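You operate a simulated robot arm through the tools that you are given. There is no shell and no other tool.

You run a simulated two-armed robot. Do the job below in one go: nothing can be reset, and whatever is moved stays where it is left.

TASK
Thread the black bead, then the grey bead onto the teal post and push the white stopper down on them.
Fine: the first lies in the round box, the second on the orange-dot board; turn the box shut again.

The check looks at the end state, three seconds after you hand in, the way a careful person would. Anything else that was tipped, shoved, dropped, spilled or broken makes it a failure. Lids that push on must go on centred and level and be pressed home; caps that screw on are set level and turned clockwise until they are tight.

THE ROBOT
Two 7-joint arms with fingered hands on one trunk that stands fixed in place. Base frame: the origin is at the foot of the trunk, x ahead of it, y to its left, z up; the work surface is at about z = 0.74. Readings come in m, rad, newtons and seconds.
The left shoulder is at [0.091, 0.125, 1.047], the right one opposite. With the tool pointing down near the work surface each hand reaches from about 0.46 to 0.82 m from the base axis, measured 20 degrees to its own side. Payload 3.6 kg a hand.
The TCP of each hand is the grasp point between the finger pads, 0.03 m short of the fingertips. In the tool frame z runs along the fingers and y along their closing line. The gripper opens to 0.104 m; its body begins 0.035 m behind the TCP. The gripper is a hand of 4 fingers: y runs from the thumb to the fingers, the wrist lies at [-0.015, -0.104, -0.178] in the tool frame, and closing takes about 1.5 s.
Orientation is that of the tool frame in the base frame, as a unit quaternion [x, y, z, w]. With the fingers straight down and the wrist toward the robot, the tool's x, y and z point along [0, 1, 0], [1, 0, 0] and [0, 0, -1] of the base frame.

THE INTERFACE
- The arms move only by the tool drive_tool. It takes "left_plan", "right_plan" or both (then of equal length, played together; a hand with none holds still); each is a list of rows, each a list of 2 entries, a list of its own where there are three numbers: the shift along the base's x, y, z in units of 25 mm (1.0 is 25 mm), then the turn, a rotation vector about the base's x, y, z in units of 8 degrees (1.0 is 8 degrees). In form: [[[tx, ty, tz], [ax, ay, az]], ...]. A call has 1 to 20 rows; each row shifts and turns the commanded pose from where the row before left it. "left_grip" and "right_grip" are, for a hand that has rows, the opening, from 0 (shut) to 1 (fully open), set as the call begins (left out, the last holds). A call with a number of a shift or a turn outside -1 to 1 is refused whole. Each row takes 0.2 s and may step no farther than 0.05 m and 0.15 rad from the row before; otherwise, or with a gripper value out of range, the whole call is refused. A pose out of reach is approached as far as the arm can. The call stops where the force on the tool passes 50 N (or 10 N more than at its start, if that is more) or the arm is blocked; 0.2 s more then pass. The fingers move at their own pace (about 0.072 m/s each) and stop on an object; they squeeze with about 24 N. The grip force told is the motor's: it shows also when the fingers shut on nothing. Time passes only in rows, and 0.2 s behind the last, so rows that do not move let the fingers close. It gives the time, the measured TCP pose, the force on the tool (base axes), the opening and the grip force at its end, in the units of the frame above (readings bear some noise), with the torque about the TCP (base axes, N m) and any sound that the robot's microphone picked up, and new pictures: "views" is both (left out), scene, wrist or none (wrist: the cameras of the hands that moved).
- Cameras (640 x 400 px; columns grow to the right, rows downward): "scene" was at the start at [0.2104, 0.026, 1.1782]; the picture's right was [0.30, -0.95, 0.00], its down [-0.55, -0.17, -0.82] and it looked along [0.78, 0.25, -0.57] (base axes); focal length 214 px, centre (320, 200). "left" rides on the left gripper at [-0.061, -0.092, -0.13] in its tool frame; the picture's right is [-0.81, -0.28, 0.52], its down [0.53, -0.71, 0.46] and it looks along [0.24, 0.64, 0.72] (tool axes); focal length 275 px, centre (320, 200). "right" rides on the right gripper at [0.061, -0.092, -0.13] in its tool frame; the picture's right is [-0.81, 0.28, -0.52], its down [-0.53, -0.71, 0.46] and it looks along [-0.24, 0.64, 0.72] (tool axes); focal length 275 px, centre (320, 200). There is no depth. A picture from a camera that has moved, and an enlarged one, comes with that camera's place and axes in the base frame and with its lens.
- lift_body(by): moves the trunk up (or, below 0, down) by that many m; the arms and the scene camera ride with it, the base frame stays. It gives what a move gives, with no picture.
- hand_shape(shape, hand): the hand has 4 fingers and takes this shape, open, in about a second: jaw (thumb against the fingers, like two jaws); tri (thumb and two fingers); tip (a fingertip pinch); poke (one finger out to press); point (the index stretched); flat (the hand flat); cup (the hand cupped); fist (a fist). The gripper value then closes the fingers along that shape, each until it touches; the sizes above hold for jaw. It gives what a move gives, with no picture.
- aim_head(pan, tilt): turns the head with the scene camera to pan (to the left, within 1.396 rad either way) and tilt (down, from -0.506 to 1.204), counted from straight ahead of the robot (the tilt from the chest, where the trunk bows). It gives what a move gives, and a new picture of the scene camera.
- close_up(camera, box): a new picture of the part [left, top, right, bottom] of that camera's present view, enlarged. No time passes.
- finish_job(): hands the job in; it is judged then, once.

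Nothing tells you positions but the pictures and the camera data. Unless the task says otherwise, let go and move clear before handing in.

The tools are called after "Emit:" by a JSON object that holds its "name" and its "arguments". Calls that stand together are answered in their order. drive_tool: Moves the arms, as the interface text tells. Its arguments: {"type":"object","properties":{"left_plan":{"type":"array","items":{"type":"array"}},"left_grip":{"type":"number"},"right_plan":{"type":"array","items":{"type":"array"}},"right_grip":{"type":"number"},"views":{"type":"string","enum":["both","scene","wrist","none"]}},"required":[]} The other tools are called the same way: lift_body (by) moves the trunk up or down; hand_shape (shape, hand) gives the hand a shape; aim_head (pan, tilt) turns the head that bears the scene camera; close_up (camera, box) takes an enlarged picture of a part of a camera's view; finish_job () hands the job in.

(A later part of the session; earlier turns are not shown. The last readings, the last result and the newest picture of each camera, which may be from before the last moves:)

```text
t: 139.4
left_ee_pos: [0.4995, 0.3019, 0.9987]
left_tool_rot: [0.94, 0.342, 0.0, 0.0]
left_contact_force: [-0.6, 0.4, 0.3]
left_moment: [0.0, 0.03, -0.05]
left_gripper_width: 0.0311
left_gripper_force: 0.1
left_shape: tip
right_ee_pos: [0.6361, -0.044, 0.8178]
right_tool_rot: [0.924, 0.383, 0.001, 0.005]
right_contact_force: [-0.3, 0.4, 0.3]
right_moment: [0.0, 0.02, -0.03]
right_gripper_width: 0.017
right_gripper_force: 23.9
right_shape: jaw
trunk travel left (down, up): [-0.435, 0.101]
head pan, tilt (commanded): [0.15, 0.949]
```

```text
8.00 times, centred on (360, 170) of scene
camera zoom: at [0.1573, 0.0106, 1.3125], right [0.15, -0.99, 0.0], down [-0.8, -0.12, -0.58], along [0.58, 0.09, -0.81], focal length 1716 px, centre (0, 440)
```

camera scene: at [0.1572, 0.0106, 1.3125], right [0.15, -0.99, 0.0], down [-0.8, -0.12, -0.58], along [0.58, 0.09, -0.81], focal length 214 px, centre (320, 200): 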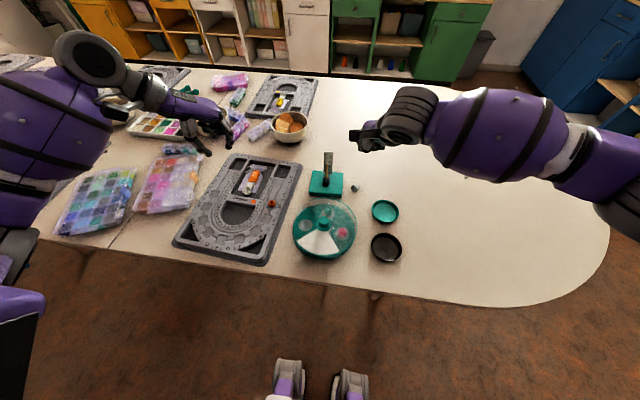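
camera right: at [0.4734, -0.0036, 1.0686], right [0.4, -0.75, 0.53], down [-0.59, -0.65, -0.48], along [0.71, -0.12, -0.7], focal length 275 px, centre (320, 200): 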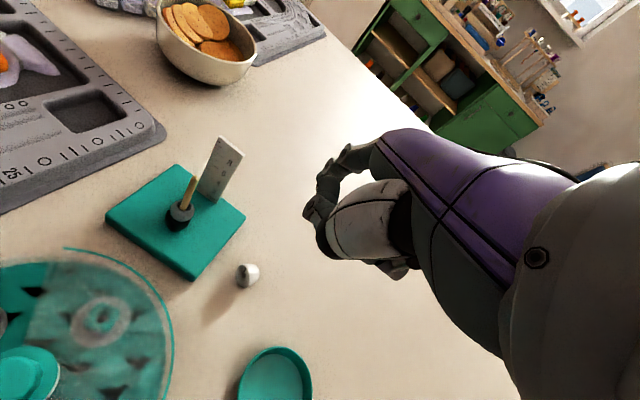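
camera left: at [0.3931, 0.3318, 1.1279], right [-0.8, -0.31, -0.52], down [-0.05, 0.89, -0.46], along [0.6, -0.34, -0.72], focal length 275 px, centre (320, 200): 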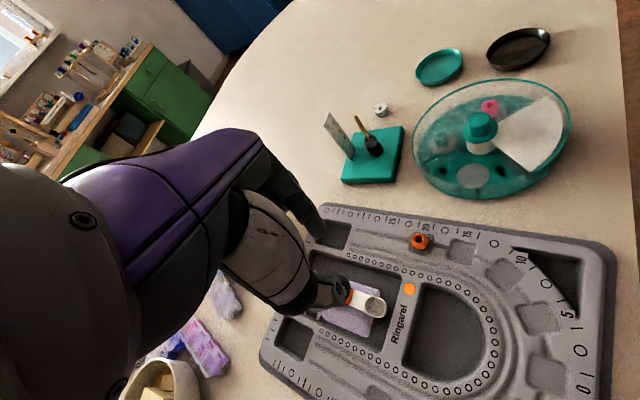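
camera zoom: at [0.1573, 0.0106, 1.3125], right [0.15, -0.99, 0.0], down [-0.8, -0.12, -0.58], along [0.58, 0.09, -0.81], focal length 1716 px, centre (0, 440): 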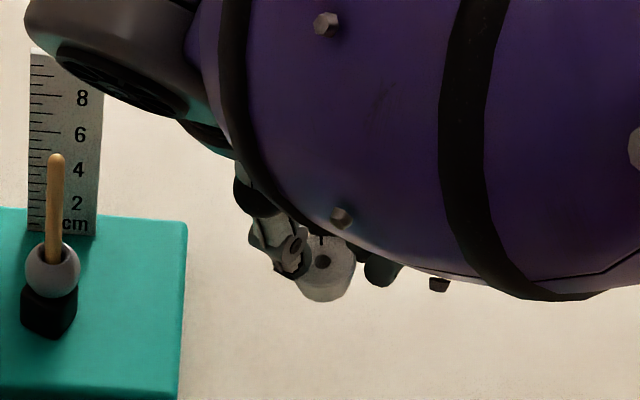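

Emit:
{"name": "close_up", "arguments": {"camera": "scene", "box": [350, 168, 370, 186]}}

Emit:
{"name": "close_up", "arguments": {"camera": "left", "box": [358, 85, 383, 108]}}

Emit:
{"name": "close_up", "arguments": {"camera": "right", "box": [280, 230, 330, 280]}}

```text
16.00 times, centred on (360, 177) of scene
camera zoom: at [0.1573, 0.0106, 1.3125], right [0.15, -0.99, 0.0], down [-0.8, -0.12, -0.58], along [0.58, 0.09, -0.81], focal length 3432 px, centre (-320, 568)
```

zoom: 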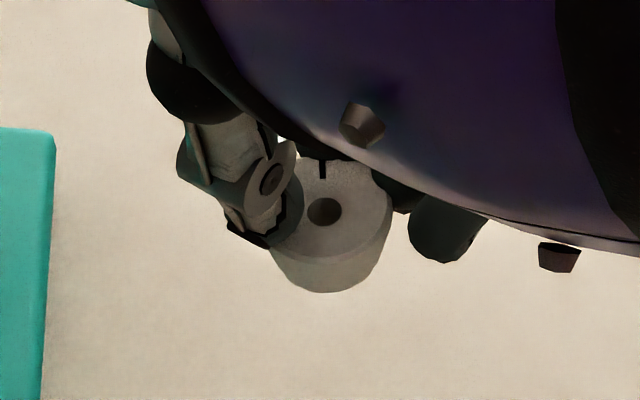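

```text
16.00 times, centred on (370, 96) of left
camera zoom: at [0.3933, 0.3316, 1.1279], right [-0.8, -0.31, -0.52], down [-0.05, 0.89, -0.46], along [0.6, -0.34, -0.72], focal length 4404 px, centre (-488, 1856)
```

zoom: 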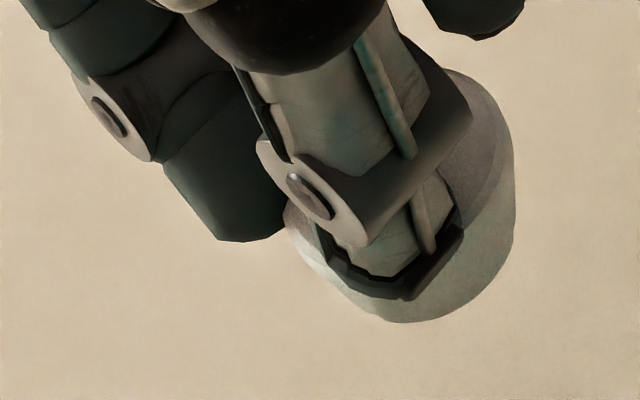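

```text
8.00 times, centred on (305, 255) of right
camera zoom: at [0.6116, 0.0662, 0.9482], right [-0.38, -0.76, 0.52], down [-0.88, 0.12, -0.46], along [0.29, -0.63, -0.72], focal length 2202 px, centre (440, -240)
```

zoom: 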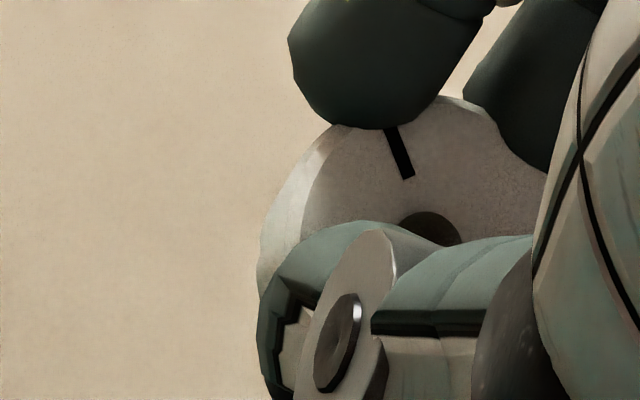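

The stopper is held roughly level. I'll raise it, carry it above the post, and measure the tilt and alignment there with the cameras.

Emit:
{"name": "drive_tool", "arguments": {"right_plan": [[[0, 0, 1], [0, 0, 0]], [[0, 0, 1], [0, 0, 0]], [[0, 0, 1], [0, 0, 0]], [[0, 0, 1], [0, 0, 0]], [[-0.05, 0.4, 0.5], [0, 0, 0]], [[-0.13, 0.8, 0], [0, 0, 0]], [[-0.13, 0.8, 0], [0, 0, 0]], [[-0.13, 0.8, 0], [0, 0, 0]], [[-0.13, 0.8, 0], [0, 0, 0]], [[-0.13, 0.76, 0], [0, 0, 0]], [[0, 0, 0], [0, 0, 0]], [[0, 0, 0], [0, 0, 0]]], "views": "both"}}

Emit:
{"name": "close_up", "arguments": {"camera": "scene", "box": [310, 125, 360, 185]}}

Emit:
{"name": "close_up", "arguments": {"camera": "left", "box": [315, 50, 395, 150]}}

Emit:
{"name": "close_up", "arguments": {"camera": "right", "box": [240, 190, 360, 320]}}

```text
t: 142.0
left_ee_pos: [0.4995, 0.3009, 0.9994]
left_tool_rot: [0.94, 0.342, 0.0, -0.001]
left_contact_force: [-0.6, 0.0, 0.4]
left_moment: [0.03, -0.03, 0.0]
left_gripper_width: 0.031
left_gripper_force: 0.1
left_shape: tip
right_ee_pos: [0.6175, 0.0651, 0.9295]
right_tool_rot: [0.923, 0.385, 0.002, 0.007]
right_contact_force: [-0.1, 1.3, -0.3]
right_moment: [0.0, -0.01, -0.02]
right_gripper_width: 0.0167
right_gripper_force: 23.9
right_shape: jaw
trunk travel left (down, up): [-0.435, 0.101]
head pan, tilt (commanded): [0.15, 0.949]
camera scene: at [0.1572, 0.0108, 1.3125], right [0.15, -0.99, 0.0], down [-0.8, -0.12, -0.58], along [0.58, 0.09, -0.81], focal length 214 px, centre (320, 200)
camera right: at [0.5947, 0.1748, 1.0599], right [-0.38, -0.76, 0.52], down [-0.88, 0.12, -0.46], along [0.29, -0.63, -0.72], focal length 275 px, centre (320, 200)
```

scene: 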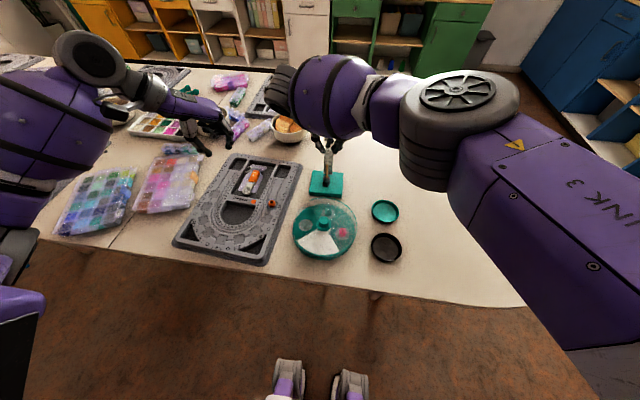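
right: 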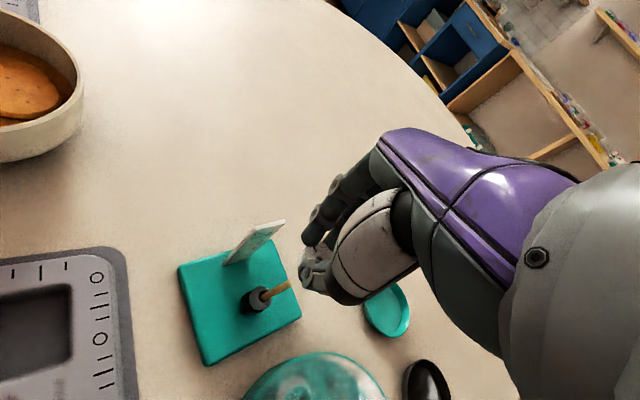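

```text
6.67 times, centred on (335, 155) of scene
camera zoom: at [0.1572, 0.0108, 1.3125], right [0.15, -0.99, 0.0], down [-0.8, -0.12, -0.58], along [0.58, 0.09, -0.81], focal length 1430 px, centre (220, 500)
```

zoom: 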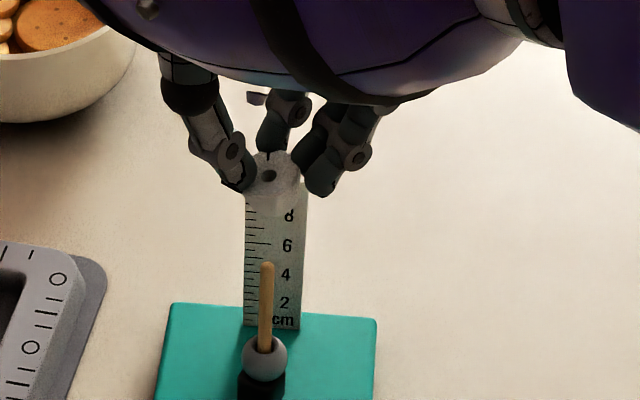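

```text
4.00 times, centred on (355, 100) of left
camera zoom: at [0.3931, 0.3317, 1.1279], right [-0.8, -0.31, -0.52], down [-0.05, 0.89, -0.46], along [0.6, -0.34, -0.72], focal length 1101 px, centre (180, 600)
```

zoom: 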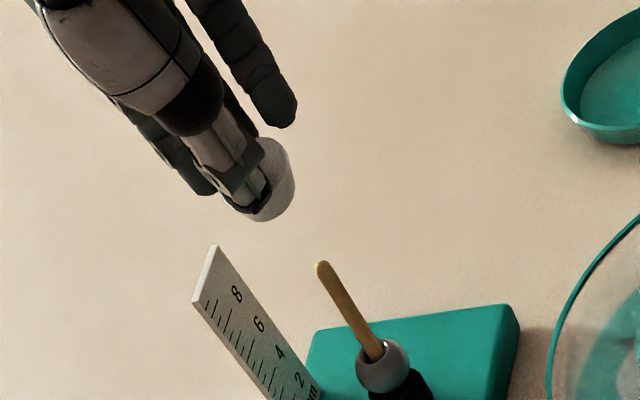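

```text
3.08 times, centred on (300, 255) of right
camera zoom: at [0.5947, 0.1748, 1.0599], right [-0.38, -0.76, 0.52], down [-0.88, 0.12, -0.46], along [0.29, -0.63, -0.72], focal length 847 px, centre (382, 31)
```

zoom: 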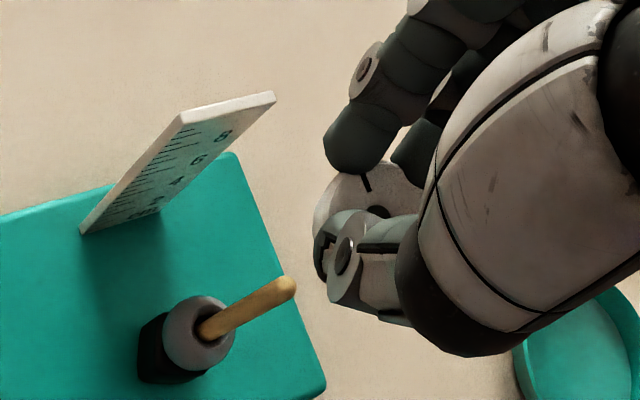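

The scene view is clear now. I'll take higher-zoom views for tilt and alignment.

Emit:
{"name": "close_up", "arguments": {"camera": "scene", "box": [316, 122, 344, 152]}}

Emit:
{"name": "close_up", "arguments": {"camera": "left", "box": [345, 75, 385, 120]}}

Emit:
{"name": "close_up", "arguments": {"camera": "right", "box": [265, 225, 335, 300]}}

```text
13.33 times, centred on (330, 137) of scene
camera zoom: at [0.1572, 0.0108, 1.3125], right [0.15, -0.99, 0.0], down [-0.8, -0.12, -0.58], along [0.58, 0.09, -0.81], focal length 2860 px, centre (187, 1040)
```

zoom: 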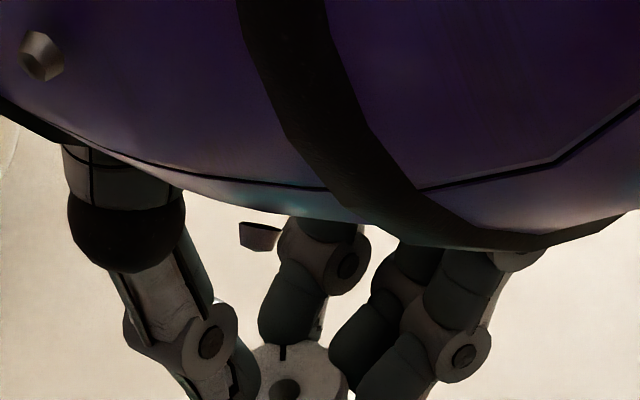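

```text
8.89 times, centred on (365, 98) of left
camera zoom: at [0.3931, 0.3317, 1.1279], right [-0.8, -0.31, -0.52], down [-0.05, 0.89, -0.46], along [0.6, -0.34, -0.72], focal length 2447 px, centre (-80, 1111)
```

zoom: 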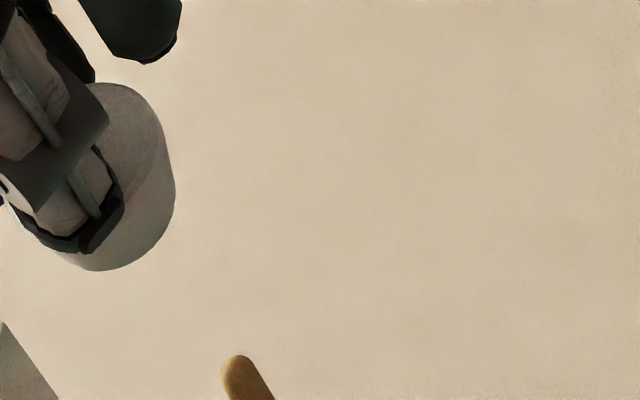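

```text
5.33 times, centred on (300, 262) of right
camera zoom: at [0.5947, 0.1748, 1.0599], right [-0.38, -0.76, 0.52], down [-0.88, 0.12, -0.46], along [0.29, -0.63, -0.72], focal length 1468 px, centre (427, -133)
```

zoom: 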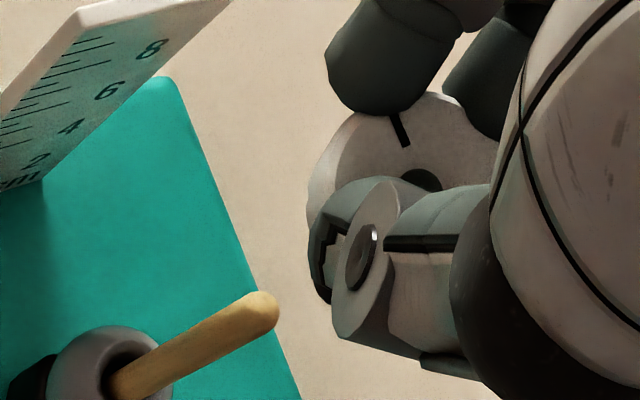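

Emit:
{"name": "close_up", "arguments": {"camera": "scene", "box": [317, 142, 341, 166]}}

Emit:
{"name": "close_up", "arguments": {"camera": "left", "box": [330, 70, 380, 130]}}

```text
16.00 times, centred on (329, 154) of scene
camera zoom: at [0.1572, 0.0108, 1.3125], right [0.15, -0.99, 0.0], down [-0.8, -0.12, -0.58], along [0.58, 0.09, -0.81], focal length 3432 px, centre (176, 936)
```

zoom: 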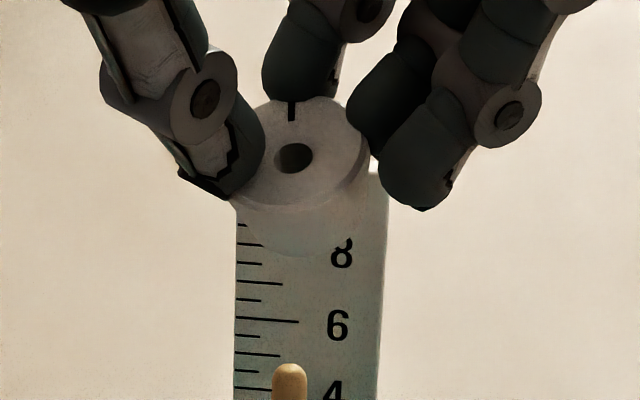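

```text
6.67 times, centred on (355, 100) of left
camera zoom: at [0.3931, 0.3317, 1.1279], right [-0.8, -0.31, -0.52], down [-0.05, 0.89, -0.46], along [0.6, -0.34, -0.72], focal length 1835 px, centre (87, 867)
```

zoom: 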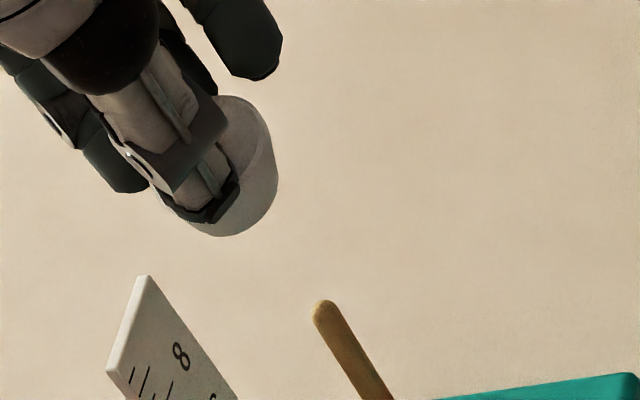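

The stopper leans about 9.5° toward the thumb. I'll rotate the hand to level it, compensating the shift, and re-measure.

Emit:
{"name": "drive_tool", "arguments": {"right_plan": [[[0.07, -0.07, 0], [0.42, 0.42, 0]], [[0.07, -0.07, 0], [0.42, 0.42, 0]], [[0, 0, 0], [0, 0, 0]], [[0, 0, 0], [0, 0, 0]]], "views": "none"}}

Emit:
{"name": "close_up", "arguments": {"camera": "scene", "box": [317, 142, 341, 170]}}

Emit:
{"name": "close_up", "arguments": {"camera": "left", "box": [330, 70, 380, 130]}}

Emit:
{"name": "close_up", "arguments": {"camera": "right", "box": [250, 220, 340, 310]}}

```text
t: 143.0
left_ee_pos: [0.5001, 0.3019, 0.9984]
left_tool_rot: [0.94, 0.341, 0.0, 0.001]
left_contact_force: [-0.8, -0.2, -1.1]
left_moment: [0.0, -0.01, -0.02]
left_gripper_width: 0.0312
left_gripper_force: 0.1
left_shape: tip
right_ee_pos: [0.6222, 0.0608, 0.9295]
right_tool_rot: [0.921, 0.382, -0.029, -0.071]
right_contact_force: [0.8, -0.7, -0.2]
right_moment: [0.01, 0.03, 0.0]
right_gripper_width: 0.0168
right_gripper_force: 23.6
right_shape: jaw
trunk travel left (down, up): [-0.435, 0.101]
head pan, tilt (commanded): [0.15, 0.949]
```

```text
14.29 times, centred on (329, 156) of scene
camera zoom: at [0.1573, 0.0105, 1.3125], right [0.15, -0.99, 0.0], down [-0.8, -0.12, -0.58], along [0.58, 0.09, -0.81], focal length 3064 px, centre (191, 829)
```

zoom: 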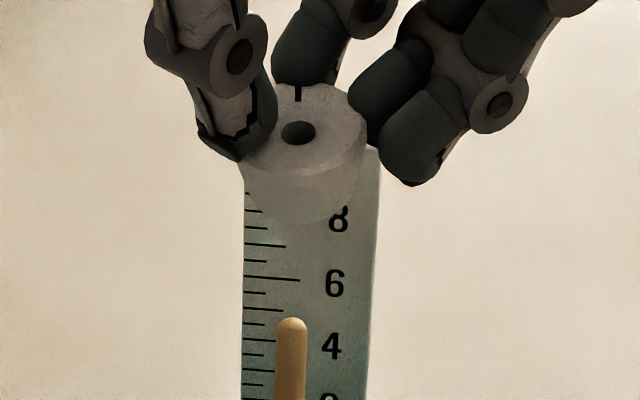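

```text
6.67 times, centred on (355, 100) of left
camera zoom: at [0.3932, 0.3315, 1.128], right [-0.8, -0.31, -0.52], down [-0.05, 0.89, -0.46], along [0.6, -0.34, -0.72], focal length 1835 px, centre (87, 867)
```

zoom: 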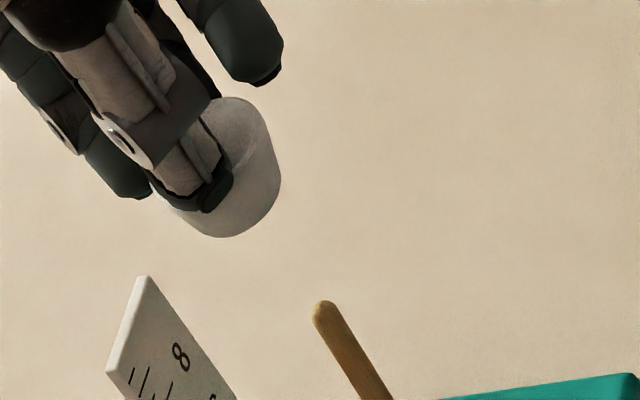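

```text
4.44 times, centred on (295, 265) of right
camera zoom: at [0.6143, 0.1552, 1.0733], right [-0.32, -0.82, 0.47], down [-0.93, 0.17, -0.34], along [0.2, -0.54, -0.81], focal length 1224 px, centre (431, -89)
```

zoom: 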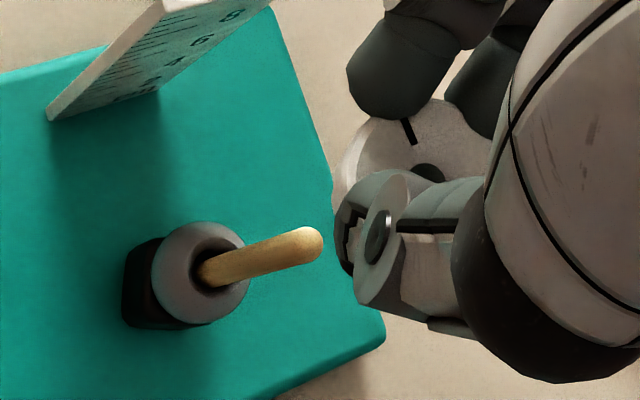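

About 5° of lean remains. I'll apply one more correction.

Emit:
{"name": "drive_tool", "arguments": {"right_plan": [[[0.07, -0.07, 0], [0.42, 0.42, 0]], [[0, 0, -0.4], [0, 0, 0]], [[0, 0, -0.4], [0, 0, 0]], [[0, 0, 0], [0, 0, 0]], [[0, 0, 0], [0, 0, 0]]], "views": "none"}}

Emit:
{"name": "close_up", "arguments": {"camera": "scene", "box": [317, 148, 341, 176]}}

Emit:
{"name": "close_up", "arguments": {"camera": "left", "box": [335, 80, 375, 130]}}

Emit:
{"name": "close_up", "arguments": {"camera": "right", "box": [250, 220, 340, 310]}}

```text
t: 144.2
left_ee_pos: [0.4997, 0.3008, 0.999]
left_tool_rot: [0.94, 0.342, 0.0, 0.0]
left_contact_force: [0.5, -0.1, 0.4]
left_moment: [-0.01, 0.01, 0.01]
left_gripper_width: 0.0311
left_gripper_force: 0.2
left_shape: tip
right_ee_pos: [0.6257, 0.0589, 0.9087]
right_tool_rot: [0.917, 0.382, -0.046, -0.109]
right_contact_force: [-0.4, -0.4, -0.2]
right_moment: [0.02, -0.03, 0.03]
right_gripper_width: 0.0166
right_gripper_force: 24.3
right_shape: jaw
trunk travel left (down, up): [-0.435, 0.101]
head pan, tilt (commanded): [0.15, 0.949]
```

```text
14.29 times, centred on (329, 162) of scene
camera zoom: at [0.1573, 0.0105, 1.3125], right [0.15, -0.99, 0.0], down [-0.8, -0.12, -0.58], along [0.58, 0.09, -0.81], focal length 3064 px, centre (191, 743)
```

zoom: 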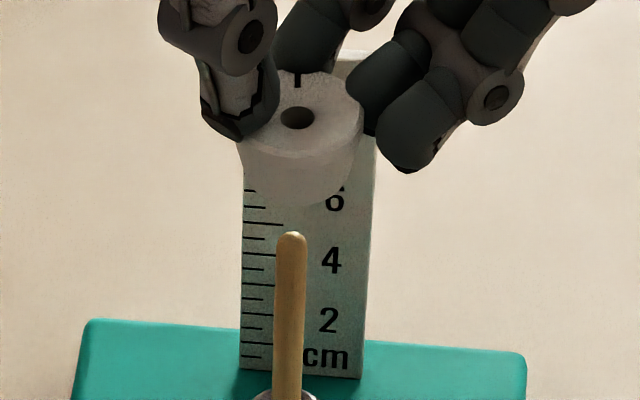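

```text
8.00 times, centred on (355, 105) of left
camera zoom: at [0.3932, 0.3315, 1.128], right [-0.8, -0.31, -0.52], down [-0.05, 0.89, -0.46], along [0.6, -0.34, -0.72], focal length 2202 px, centre (40, 960)
```

zoom: 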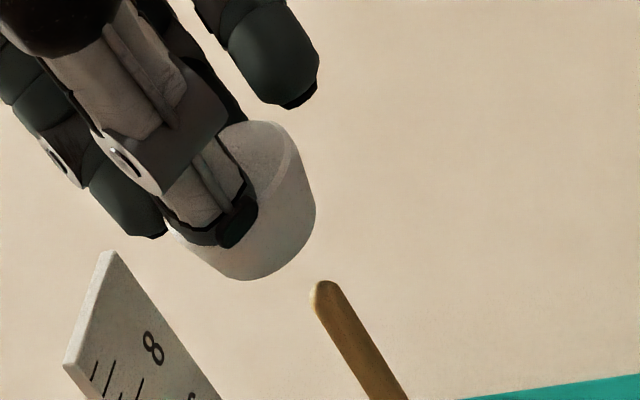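

```text
4.44 times, centred on (295, 265) of right
camera zoom: at [0.6256, 0.1451, 1.0587], right [-0.3, -0.85, 0.44], down [-0.94, 0.19, -0.27], along [0.15, -0.5, -0.86], focal length 1224 px, centre (431, -89)
```

zoom: 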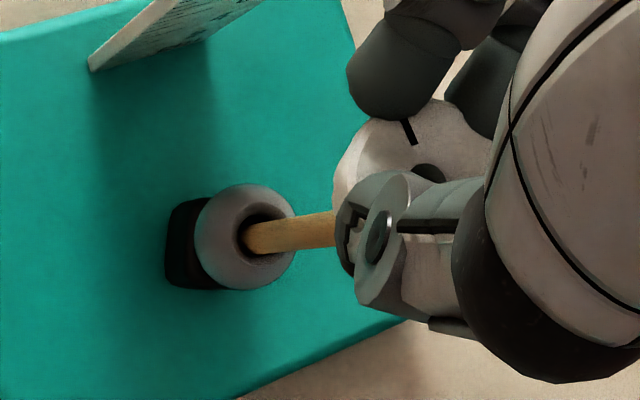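

The stopper is level now. From the right and left views it is about 5 mm too far forward, and its sideways position is good. I'll correct that and come closer.

Emit:
{"name": "drive_tool", "arguments": {"right_plan": [[[-0.2, 0, 0], [0, 0, 0]], [[0, 0, -0.32], [0, 0, 0]], [[0, 0, 0], [0, 0, 0]], [[0, 0, 0], [0, 0, 0]]], "views": "none"}}

Emit:
{"name": "close_up", "arguments": {"camera": "scene", "box": [317, 150, 341, 178]}}

Emit:
{"name": "close_up", "arguments": {"camera": "left", "box": [335, 80, 375, 130]}}

Emit:
{"name": "close_up", "arguments": {"camera": "right", "box": [250, 220, 340, 310]}}

```text
t: 145.2
left_ee_pos: [0.4999, 0.3013, 0.9987]
left_tool_rot: [0.94, 0.342, 0.0, -0.001]
left_contact_force: [-0.2, -0.4, 0.2]
left_moment: [-0.04, 0.0, 0.04]
left_gripper_width: 0.0308
left_gripper_force: 0.0
left_shape: tip
right_ee_pos: [0.6194, 0.0591, 0.9014]
right_tool_rot: [0.917, 0.382, -0.047, -0.109]
right_contact_force: [0.1, -0.7, -0.8]
right_moment: [0.0, 0.05, -0.02]
right_gripper_width: 0.0167
right_gripper_force: 23.7
right_shape: jaw
trunk travel left (down, up): [-0.435, 0.101]
head pan, tilt (commanded): [0.15, 0.949]
```

```text
14.29 times, centred on (329, 164) of scene
camera zoom: at [0.1573, 0.0106, 1.3125], right [0.15, -0.99, 0.0], down [-0.8, -0.12, -0.58], along [0.58, 0.09, -0.81], focal length 3064 px, centre (191, 714)
```

zoom: 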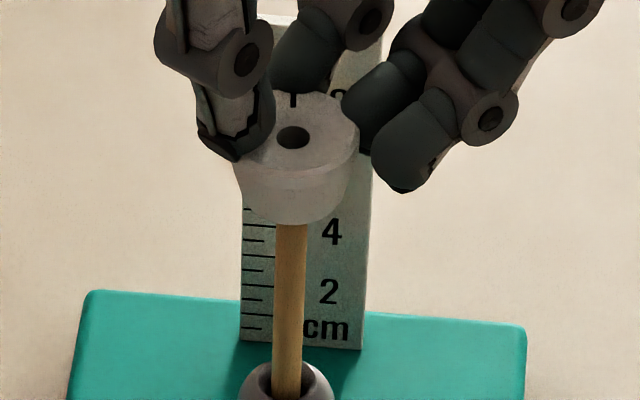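

```text
8.00 times, centred on (355, 105) of left
camera zoom: at [0.3932, 0.3316, 1.1279], right [-0.8, -0.31, -0.52], down [-0.05, 0.89, -0.46], along [0.6, -0.34, -0.72], focal length 2202 px, centre (40, 960)
```

zoom: 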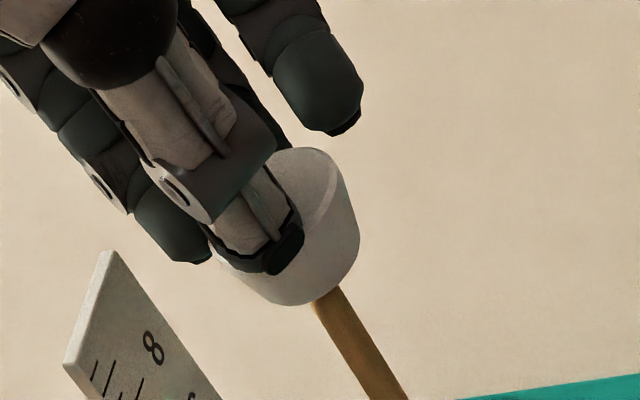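

```text
4.44 times, centred on (295, 265) of right
camera zoom: at [0.6202, 0.1451, 1.0505], right [-0.3, -0.85, 0.44], down [-0.94, 0.19, -0.27], along [0.15, -0.5, -0.86], focal length 1224 px, centre (431, -89)
```

zoom: 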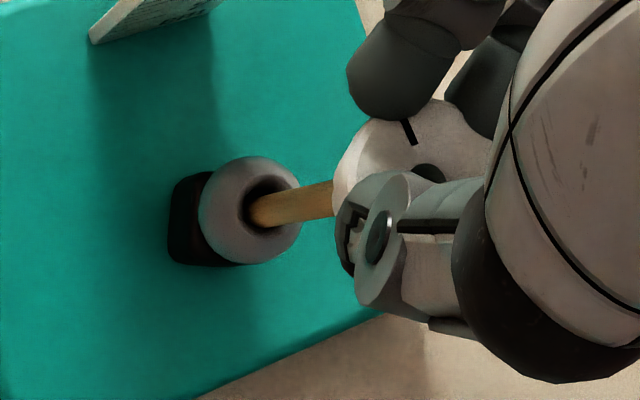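

It is within about 1 mm now. I'll shift 1 mm forward and lower in small steps, watching the force.

Emit:
{"name": "drive_tool", "arguments": {"right_plan": [[[0.04, -0.01, 0], [0, 0, 0]], [[0, 0, -0.12], [0, 0, 0]], [[0, 0, -0.12], [0, 0, 0]], [[0, 0, 0], [0, 0, 0]]], "views": "none"}}

Emit:
{"name": "close_up", "arguments": {"camera": "scene", "box": [317, 150, 341, 178]}}

Emit:
{"name": "close_up", "arguments": {"camera": "left", "box": [335, 80, 375, 130]}}

Emit:
{"name": "close_up", "arguments": {"camera": "right", "box": [250, 220, 340, 310]}}

```text
t: 146.2
left_ee_pos: [0.4992, 0.3004, 0.998]
left_tool_rot: [0.94, 0.342, 0.0, 0.0]
left_contact_force: [0.8, -0.2, -0.4]
left_moment: [0.01, 0.02, -0.04]
left_gripper_width: 0.0312
left_gripper_force: 0.1
left_shape: tip
right_ee_pos: [0.6203, 0.0587, 0.8953]
right_tool_rot: [0.917, 0.381, -0.046, -0.109]
right_contact_force: [-0.8, -0.1, -1.0]
right_moment: [0.04, -0.02, 0.01]
right_gripper_width: 0.0167
right_gripper_force: 23.9
right_shape: jaw
trunk travel left (down, up): [-0.435, 0.101]
head pan, tilt (commanded): [0.15, 0.949]
```

```text
14.29 times, centred on (329, 164) of scene
camera zoom: at [0.1572, 0.0106, 1.3125], right [0.15, -0.99, 0.0], down [-0.8, -0.12, -0.58], along [0.58, 0.09, -0.81], focal length 3064 px, centre (191, 714)
```

zoom: 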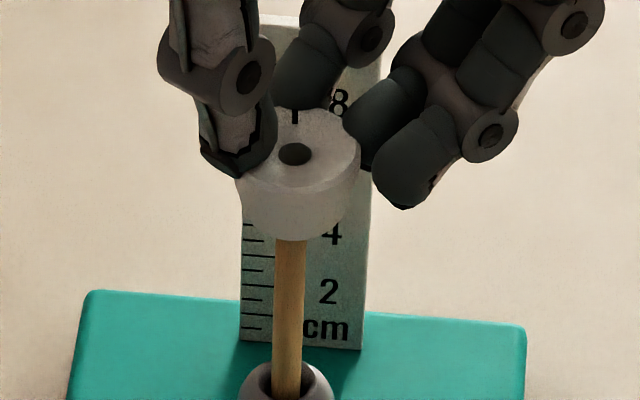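

```text
8.00 times, centred on (355, 105) of left
camera zoom: at [0.3932, 0.3315, 1.128], right [-0.8, -0.31, -0.52], down [-0.05, 0.89, -0.46], along [0.6, -0.34, -0.72], focal length 2202 px, centre (40, 960)
```

zoom: 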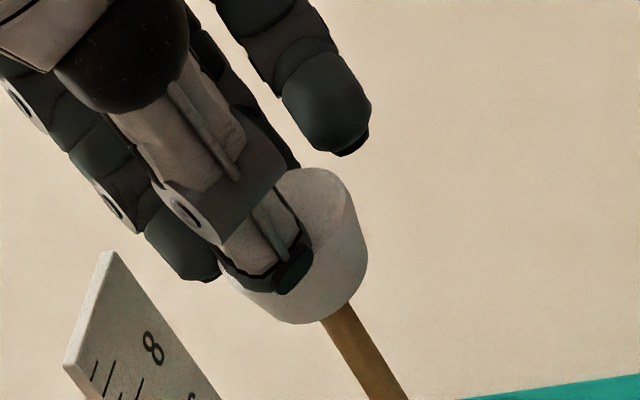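

```text
4.44 times, centred on (295, 265) of right
camera zoom: at [0.6211, 0.1446, 1.0451], right [-0.3, -0.85, 0.44], down [-0.94, 0.19, -0.28], along [0.15, -0.5, -0.86], focal length 1224 px, centre (431, -89)
```

zoom: 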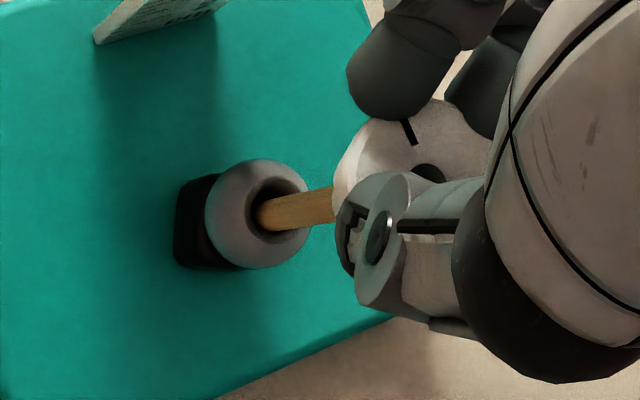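

Emit:
{"name": "drive_tool", "arguments": {"right_plan": [[[0, 0, -0.1], [0, 0, 0]], [[0, 0, -0.1], [0, 0, 0]], [[0, 0, -0.1], [0, 0, 0]], [[0, 0, 0], [0, 0, 0]]], "views": "none"}}

Emit:
{"name": "close_up", "arguments": {"camera": "scene", "box": [317, 150, 341, 178]}}

Emit:
{"name": "close_up", "arguments": {"camera": "left", "box": [335, 80, 375, 130]}}

Emit:
{"name": "close_up", "arguments": {"camera": "right", "box": [270, 230, 330, 290]}}

```text
t: 147.2
left_ee_pos: [0.4989, 0.3011, 0.9978]
left_tool_rot: [0.94, 0.342, 0.0, 0.001]
left_contact_force: [0.6, -0.8, 0.5]
left_moment: [0.01, -0.01, -0.03]
left_gripper_width: 0.0309
left_gripper_force: 0.2
left_shape: tip
right_ee_pos: [0.6199, 0.0587, 0.8882]
right_tool_rot: [0.917, 0.382, -0.046, -0.109]
right_contact_force: [0.9, -0.6, -0.2]
right_moment: [0.01, 0.01, -0.01]
right_gripper_width: 0.0169
right_gripper_force: 24.1
right_shape: jaw
trunk travel left (down, up): [-0.435, 0.101]
head pan, tilt (commanded): [0.15, 0.949]
```

```text
14.29 times, centred on (329, 164) of scene
camera zoom: at [0.1572, 0.0106, 1.3125], right [0.15, -0.99, 0.0], down [-0.8, -0.12, -0.58], along [0.58, 0.09, -0.81], focal length 3064 px, centre (191, 714)
```

zoom: 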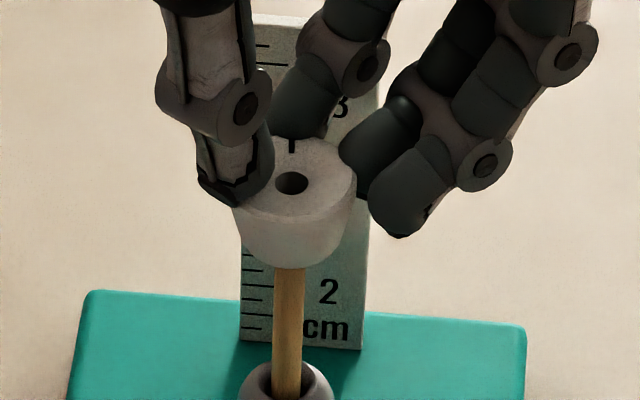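

```text
8.00 times, centred on (355, 105) of left
camera zoom: at [0.3932, 0.3316, 1.128], right [-0.8, -0.31, -0.52], down [-0.05, 0.89, -0.46], along [0.6, -0.34, -0.72], focal length 2202 px, centre (40, 960)
```

zoom: 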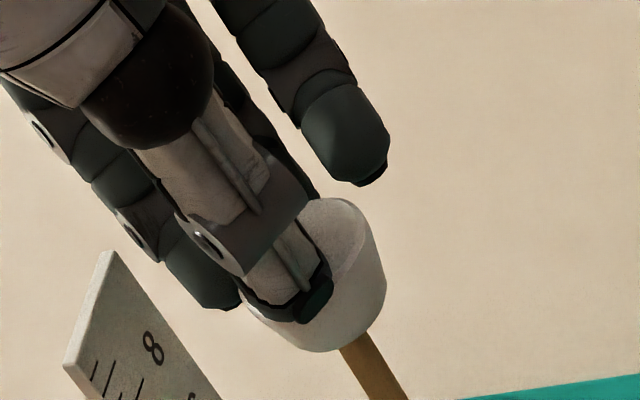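

```text
6.67 times, centred on (300, 260) of right
camera zoom: at [0.6206, 0.1451, 1.0374], right [-0.3, -0.85, 0.44], down [-0.94, 0.19, -0.27], along [0.15, -0.5, -0.86], focal length 1835 px, centre (453, -200)
```

zoom: 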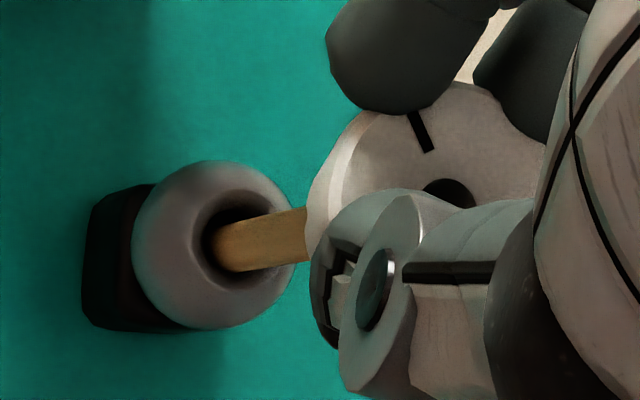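

There is no contact force even though the stopper's bottom is already below the post tip, so the post is entering the hole. I'll continue down.

Emit:
{"name": "drive_tool", "arguments": {"right_plan": [[[0, 0, -0.12], [0, 0, 0]], [[0, 0, -0.12], [0, 0, 0]], [[0, 0, -0.12], [0, 0, 0]], [[0, 0, 0], [0, 0, 0]]], "views": "none"}}

Emit:
{"name": "close_up", "arguments": {"camera": "scene", "box": [317, 150, 341, 178]}}

Emit:
{"name": "close_up", "arguments": {"camera": "left", "box": [335, 85, 375, 135]}}

Emit:
{"name": "close_up", "arguments": {"camera": "right", "box": [270, 230, 330, 290]}}

```text
t: 148.2
left_ee_pos: [0.4999, 0.3005, 0.9987]
left_tool_rot: [0.94, 0.342, 0.001, -0.001]
left_contact_force: [1.1, -0.3, -0.7]
left_moment: [-0.01, -0.02, -0.01]
left_gripper_width: 0.0315
left_gripper_force: 0.0
left_shape: tip
right_ee_pos: [0.62, 0.059, 0.8783]
right_tool_rot: [0.917, 0.382, -0.046, -0.109]
right_contact_force: [-0.7, 0.1, 0.5]
right_moment: [-0.03, 0.0, 0.02]
right_gripper_width: 0.0168
right_gripper_force: 23.6
right_shape: jaw
trunk travel left (down, up): [-0.435, 0.101]
head pan, tilt (commanded): [0.15, 0.949]
```

```text
14.29 times, centred on (329, 164) of scene
camera zoom: at [0.1573, 0.0106, 1.3125], right [0.15, -0.99, 0.0], down [-0.8, -0.12, -0.58], along [0.58, 0.09, -0.81], focal length 3064 px, centre (191, 714)
```

zoom: 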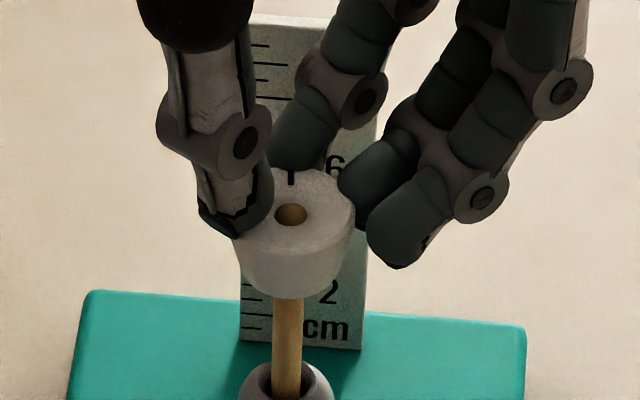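

```text
8.00 times, centred on (355, 110) of left
camera zoom: at [0.3932, 0.3315, 1.128], right [-0.8, -0.31, -0.52], down [-0.05, 0.89, -0.46], along [0.6, -0.34, -0.72], focal length 2202 px, centre (40, 920)
```

zoom: 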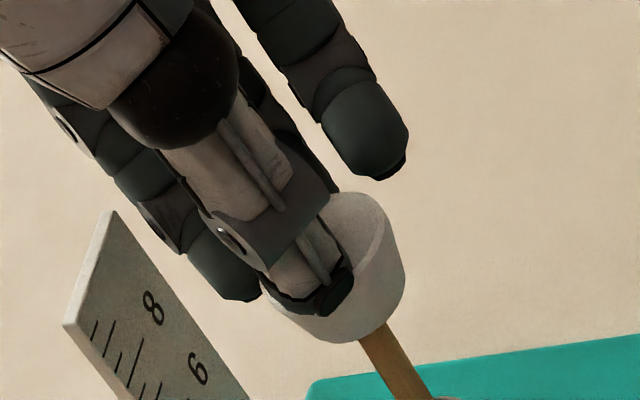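

```text
6.67 times, centred on (300, 260) of right
camera zoom: at [0.6208, 0.145, 1.028], right [-0.3, -0.85, 0.44], down [-0.94, 0.19, -0.27], along [0.15, -0.5, -0.86], focal length 1835 px, centre (453, -200)
```

zoom: 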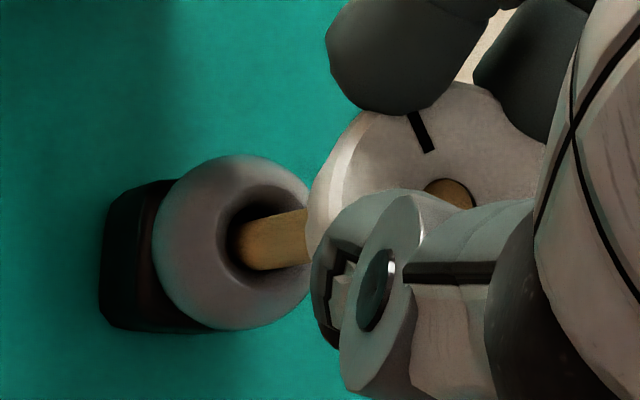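

The post tip now fills the stopper's hole and there is still no force. I'll lower another 15 mm.

Emit:
{"name": "drive_tool", "arguments": {"right_plan": [[[0, 0, -0.15], [0, 0, 0]], [[0, 0, -0.15], [0, 0, 0]], [[0, 0, -0.15], [0, 0, 0]], [[0, 0, -0.15], [0, 0, 0]], [[0, 0, 0], [0, 0, 0]]], "views": "none"}}

Emit:
{"name": "close_up", "arguments": {"camera": "scene", "box": [315, 150, 345, 185]}}

Emit:
{"name": "close_up", "arguments": {"camera": "left", "box": [325, 70, 385, 145]}}

```text
t: 149.4
left_ee_pos: [0.4986, 0.3014, 0.9973]
left_tool_rot: [0.94, 0.341, 0.0, 0.0]
left_contact_force: [-0.2, -1.0, -0.2]
left_moment: [0.01, -0.03, 0.0]
left_gripper_width: 0.0311
left_gripper_force: 0.0
left_shape: tip
right_ee_pos: [0.6194, 0.0596, 0.8645]
right_tool_rot: [0.916, 0.382, -0.046, -0.109]
right_contact_force: [0.0, -0.4, -0.1]
right_moment: [0.03, -0.03, 0.03]
right_gripper_width: 0.0169
right_gripper_force: 24.2
right_shape: jaw
trunk travel left (down, up): [-0.435, 0.101]
head pan, tilt (commanded): [0.15, 0.949]
```

```text
11.43 times, centred on (330, 168) of scene
camera zoom: at [0.1573, 0.0106, 1.3125], right [0.15, -0.99, 0.0], down [-0.8, -0.12, -0.58], along [0.58, 0.09, -0.81], focal length 2451 px, centre (206, 571)
```

zoom: 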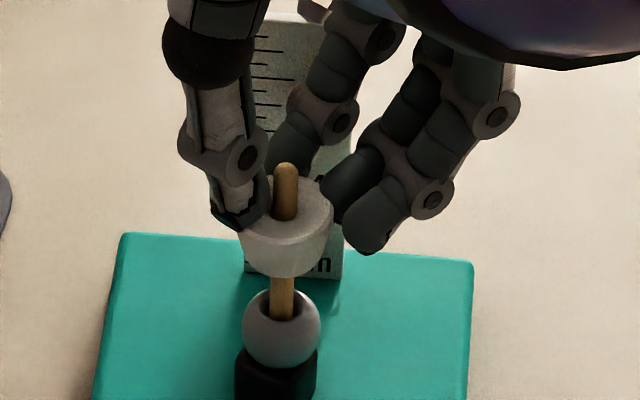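

```text
5.33 times, centred on (355, 108) of left
camera zoom: at [0.3932, 0.3315, 1.128], right [-0.8, -0.31, -0.52], down [-0.05, 0.89, -0.46], along [0.6, -0.34, -0.72], focal length 1468 px, centre (133, 693)
```

zoom: 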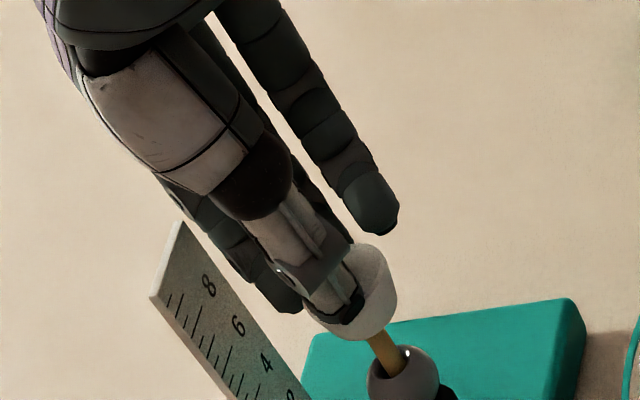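

The post passes cleanly through the stopper, with about 21 mm left to the grey bead. I'll lower 12 mm and check the clearance to the ruler.

Emit:
{"name": "drive_tool", "arguments": {"right_plan": [[[0, 0, -0.12], [0, 0, 0]], [[0, 0, -0.12], [0, 0, 0]], [[0, 0, -0.12], [0, 0, 0]], [[0, 0, -0.12], [0, 0, 0]], [[0, 0, 0], [0, 0, 0]]], "views": "none"}}

Emit:
{"name": "close_up", "arguments": {"camera": "scene", "box": [315, 150, 345, 185]}}

Emit:
{"name": "close_up", "arguments": {"camera": "left", "box": [325, 75, 385, 150]}}

```text
t: 150.6
left_ee_pos: [0.4988, 0.3016, 0.9986]
left_tool_rot: [0.94, 0.342, 0.0, 0.0]
left_contact_force: [0.1, 0.0, -0.9]
left_moment: [-0.03, 0.0, 0.02]
left_gripper_width: 0.031
left_gripper_force: 0.1
left_shape: tip
right_ee_pos: [0.6191, 0.0595, 0.8524]
right_tool_rot: [0.917, 0.381, -0.045, -0.109]
right_contact_force: [1.2, -0.5, -0.3]
right_moment: [0.06, -0.01, -0.02]
right_gripper_width: 0.0171
right_gripper_force: 24.0
right_shape: jaw
trunk travel left (down, up): [-0.435, 0.101]
head pan, tilt (commanded): [0.15, 0.949]
```

```text
11.43 times, centred on (330, 168) of scene
camera zoom: at [0.1573, 0.0105, 1.3125], right [0.15, -0.99, 0.0], down [-0.8, -0.12, -0.58], along [0.58, 0.09, -0.81], focal length 2451 px, centre (206, 571)
```

zoom: 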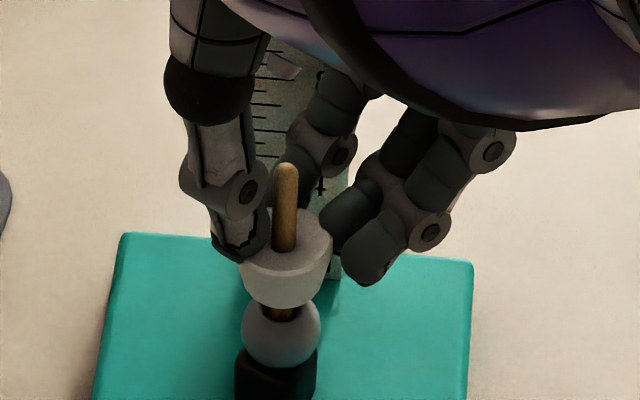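

```text
5.33 times, centred on (355, 112) of left
camera zoom: at [0.3932, 0.3315, 1.128], right [-0.8, -0.31, -0.52], down [-0.05, 0.89, -0.46], along [0.6, -0.34, -0.72], focal length 1468 px, centre (133, 667)
```

zoom: 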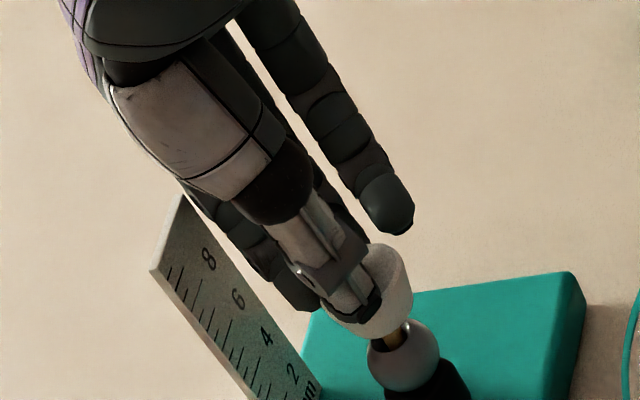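

Nothing is touching and the stand hasn't moved. I'll lower the last 9 mm slowly until the stopper meets the bead.

Emit:
{"name": "drive_tool", "arguments": {"right_plan": [[[0, 0, -0.08], [0, 0, 0]], [[0, 0, -0.08], [0, 0, 0]], [[0, 0, -0.08], [0, 0, 0]], [[0, 0, -0.08], [0, 0, 0]], [[0, 0, 0], [0, 0, 0]]], "views": "none"}}

Emit:
{"name": "close_up", "arguments": {"camera": "scene", "box": [315, 150, 345, 185]}}

Emit:
{"name": "close_up", "arguments": {"camera": "left", "box": [335, 90, 385, 150]}}

```text
t: 151.8
left_ee_pos: [0.499, 0.3005, 0.9989]
left_tool_rot: [0.94, 0.342, 0.0, 0.0]
left_contact_force: [-0.4, -0.3, -1.2]
left_moment: [-0.01, 0.01, 0.0]
left_gripper_width: 0.0312
left_gripper_force: 0.1
left_shape: tip
right_ee_pos: [0.62, 0.0594, 0.8435]
right_tool_rot: [0.917, 0.381, -0.045, -0.11]
right_contact_force: [1.4, -0.3, 0.5]
right_moment: [0.04, -0.05, 0.03]
right_gripper_width: 0.0168
right_gripper_force: 24.1
right_shape: jaw
trunk travel left (down, up): [-0.435, 0.101]
head pan, tilt (commanded): [0.15, 0.949]
```

```text
11.43 times, centred on (330, 168) of scene
camera zoom: at [0.1573, 0.0105, 1.3125], right [0.15, -0.99, 0.0], down [-0.8, -0.12, -0.58], along [0.58, 0.09, -0.81], focal length 2451 px, centre (206, 571)
```

zoom: 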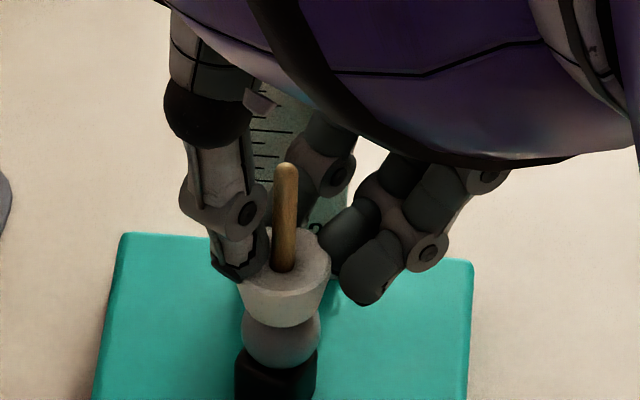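

```text
6.67 times, centred on (360, 120) of left
camera zoom: at [0.3932, 0.3315, 1.128], right [-0.8, -0.31, -0.52], down [-0.05, 0.89, -0.46], along [0.6, -0.34, -0.72], focal length 1835 px, centre (53, 733)
```

zoom: 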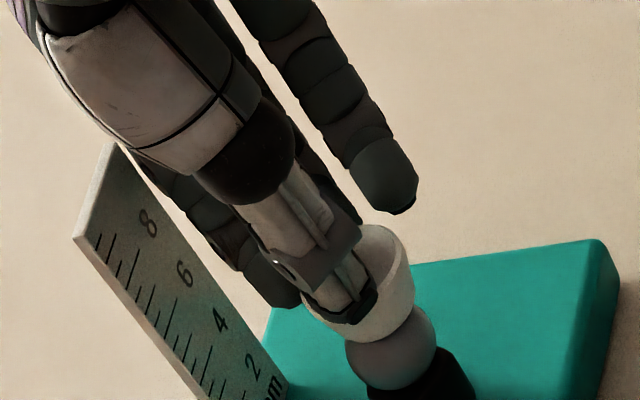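

The stopper is almost on the bead. I'll lower in 1–2 mm steps to feel contact and press it home.

Emit:
{"name": "drive_tool", "arguments": {"right_plan": [[[0, 0, -0.06], [0, 0, 0]], [[0, 0, -0.06], [0, 0, 0]], [[0, 0, 0], [0, 0, 0]]], "views": "none"}}

Emit:
{"name": "close_up", "arguments": {"camera": "left", "box": [345, 100, 385, 145]}}

Emit:
{"name": "close_up", "arguments": {"camera": "scene", "box": [315, 150, 345, 185]}}

```text
t: 152.6
left_ee_pos: [0.4991, 0.2998, 0.9984]
left_tool_rot: [0.94, 0.342, 0.0, -0.001]
left_contact_force: [-0.3, 0.0, -0.4]
left_moment: [0.02, -0.03, -0.01]
left_gripper_width: 0.0311
left_gripper_force: 0.0
left_shape: tip
right_ee_pos: [0.6202, 0.0596, 0.8407]
right_tool_rot: [0.917, 0.381, -0.046, -0.11]
right_contact_force: [-0.3, -1.0, 0.6]
right_moment: [-0.02, -0.04, 0.01]
right_gripper_width: 0.0167
right_gripper_force: 23.8
right_shape: jaw
trunk travel left (down, up): [-0.435, 0.101]
head pan, tilt (commanded): [0.15, 0.949]
```

```text
8.89 times, centred on (365, 122) of left
camera zoom: at [0.3932, 0.3315, 1.1279], right [-0.8, -0.31, -0.52], down [-0.05, 0.89, -0.46], along [0.6, -0.34, -0.72], focal length 2447 px, centre (-80, 889)
```

zoom: 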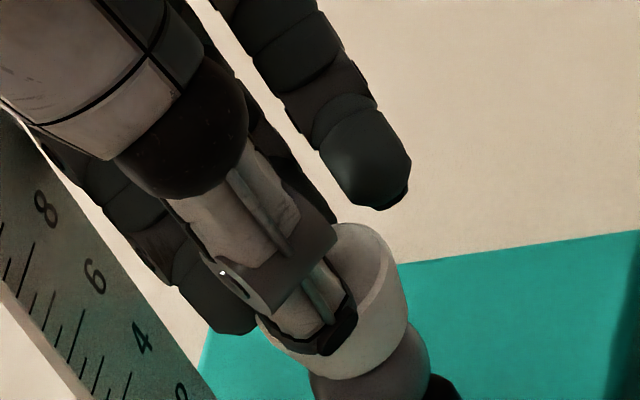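

```text
11.43 times, centred on (330, 168) of scene
camera zoom: at [0.1573, 0.0105, 1.3125], right [0.15, -0.99, 0.0], down [-0.8, -0.12, -0.58], along [0.58, 0.09, -0.81], focal length 2451 px, centre (206, 571)
```

zoom: 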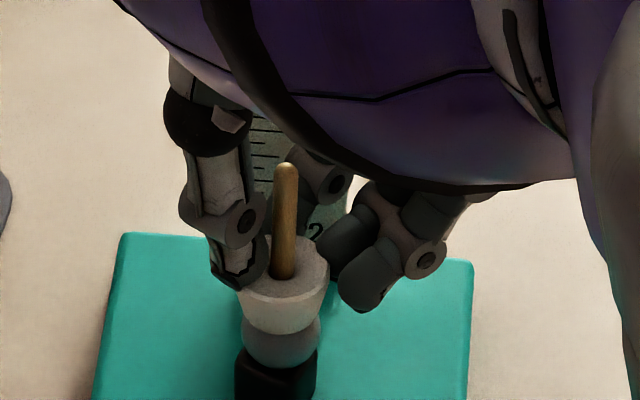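

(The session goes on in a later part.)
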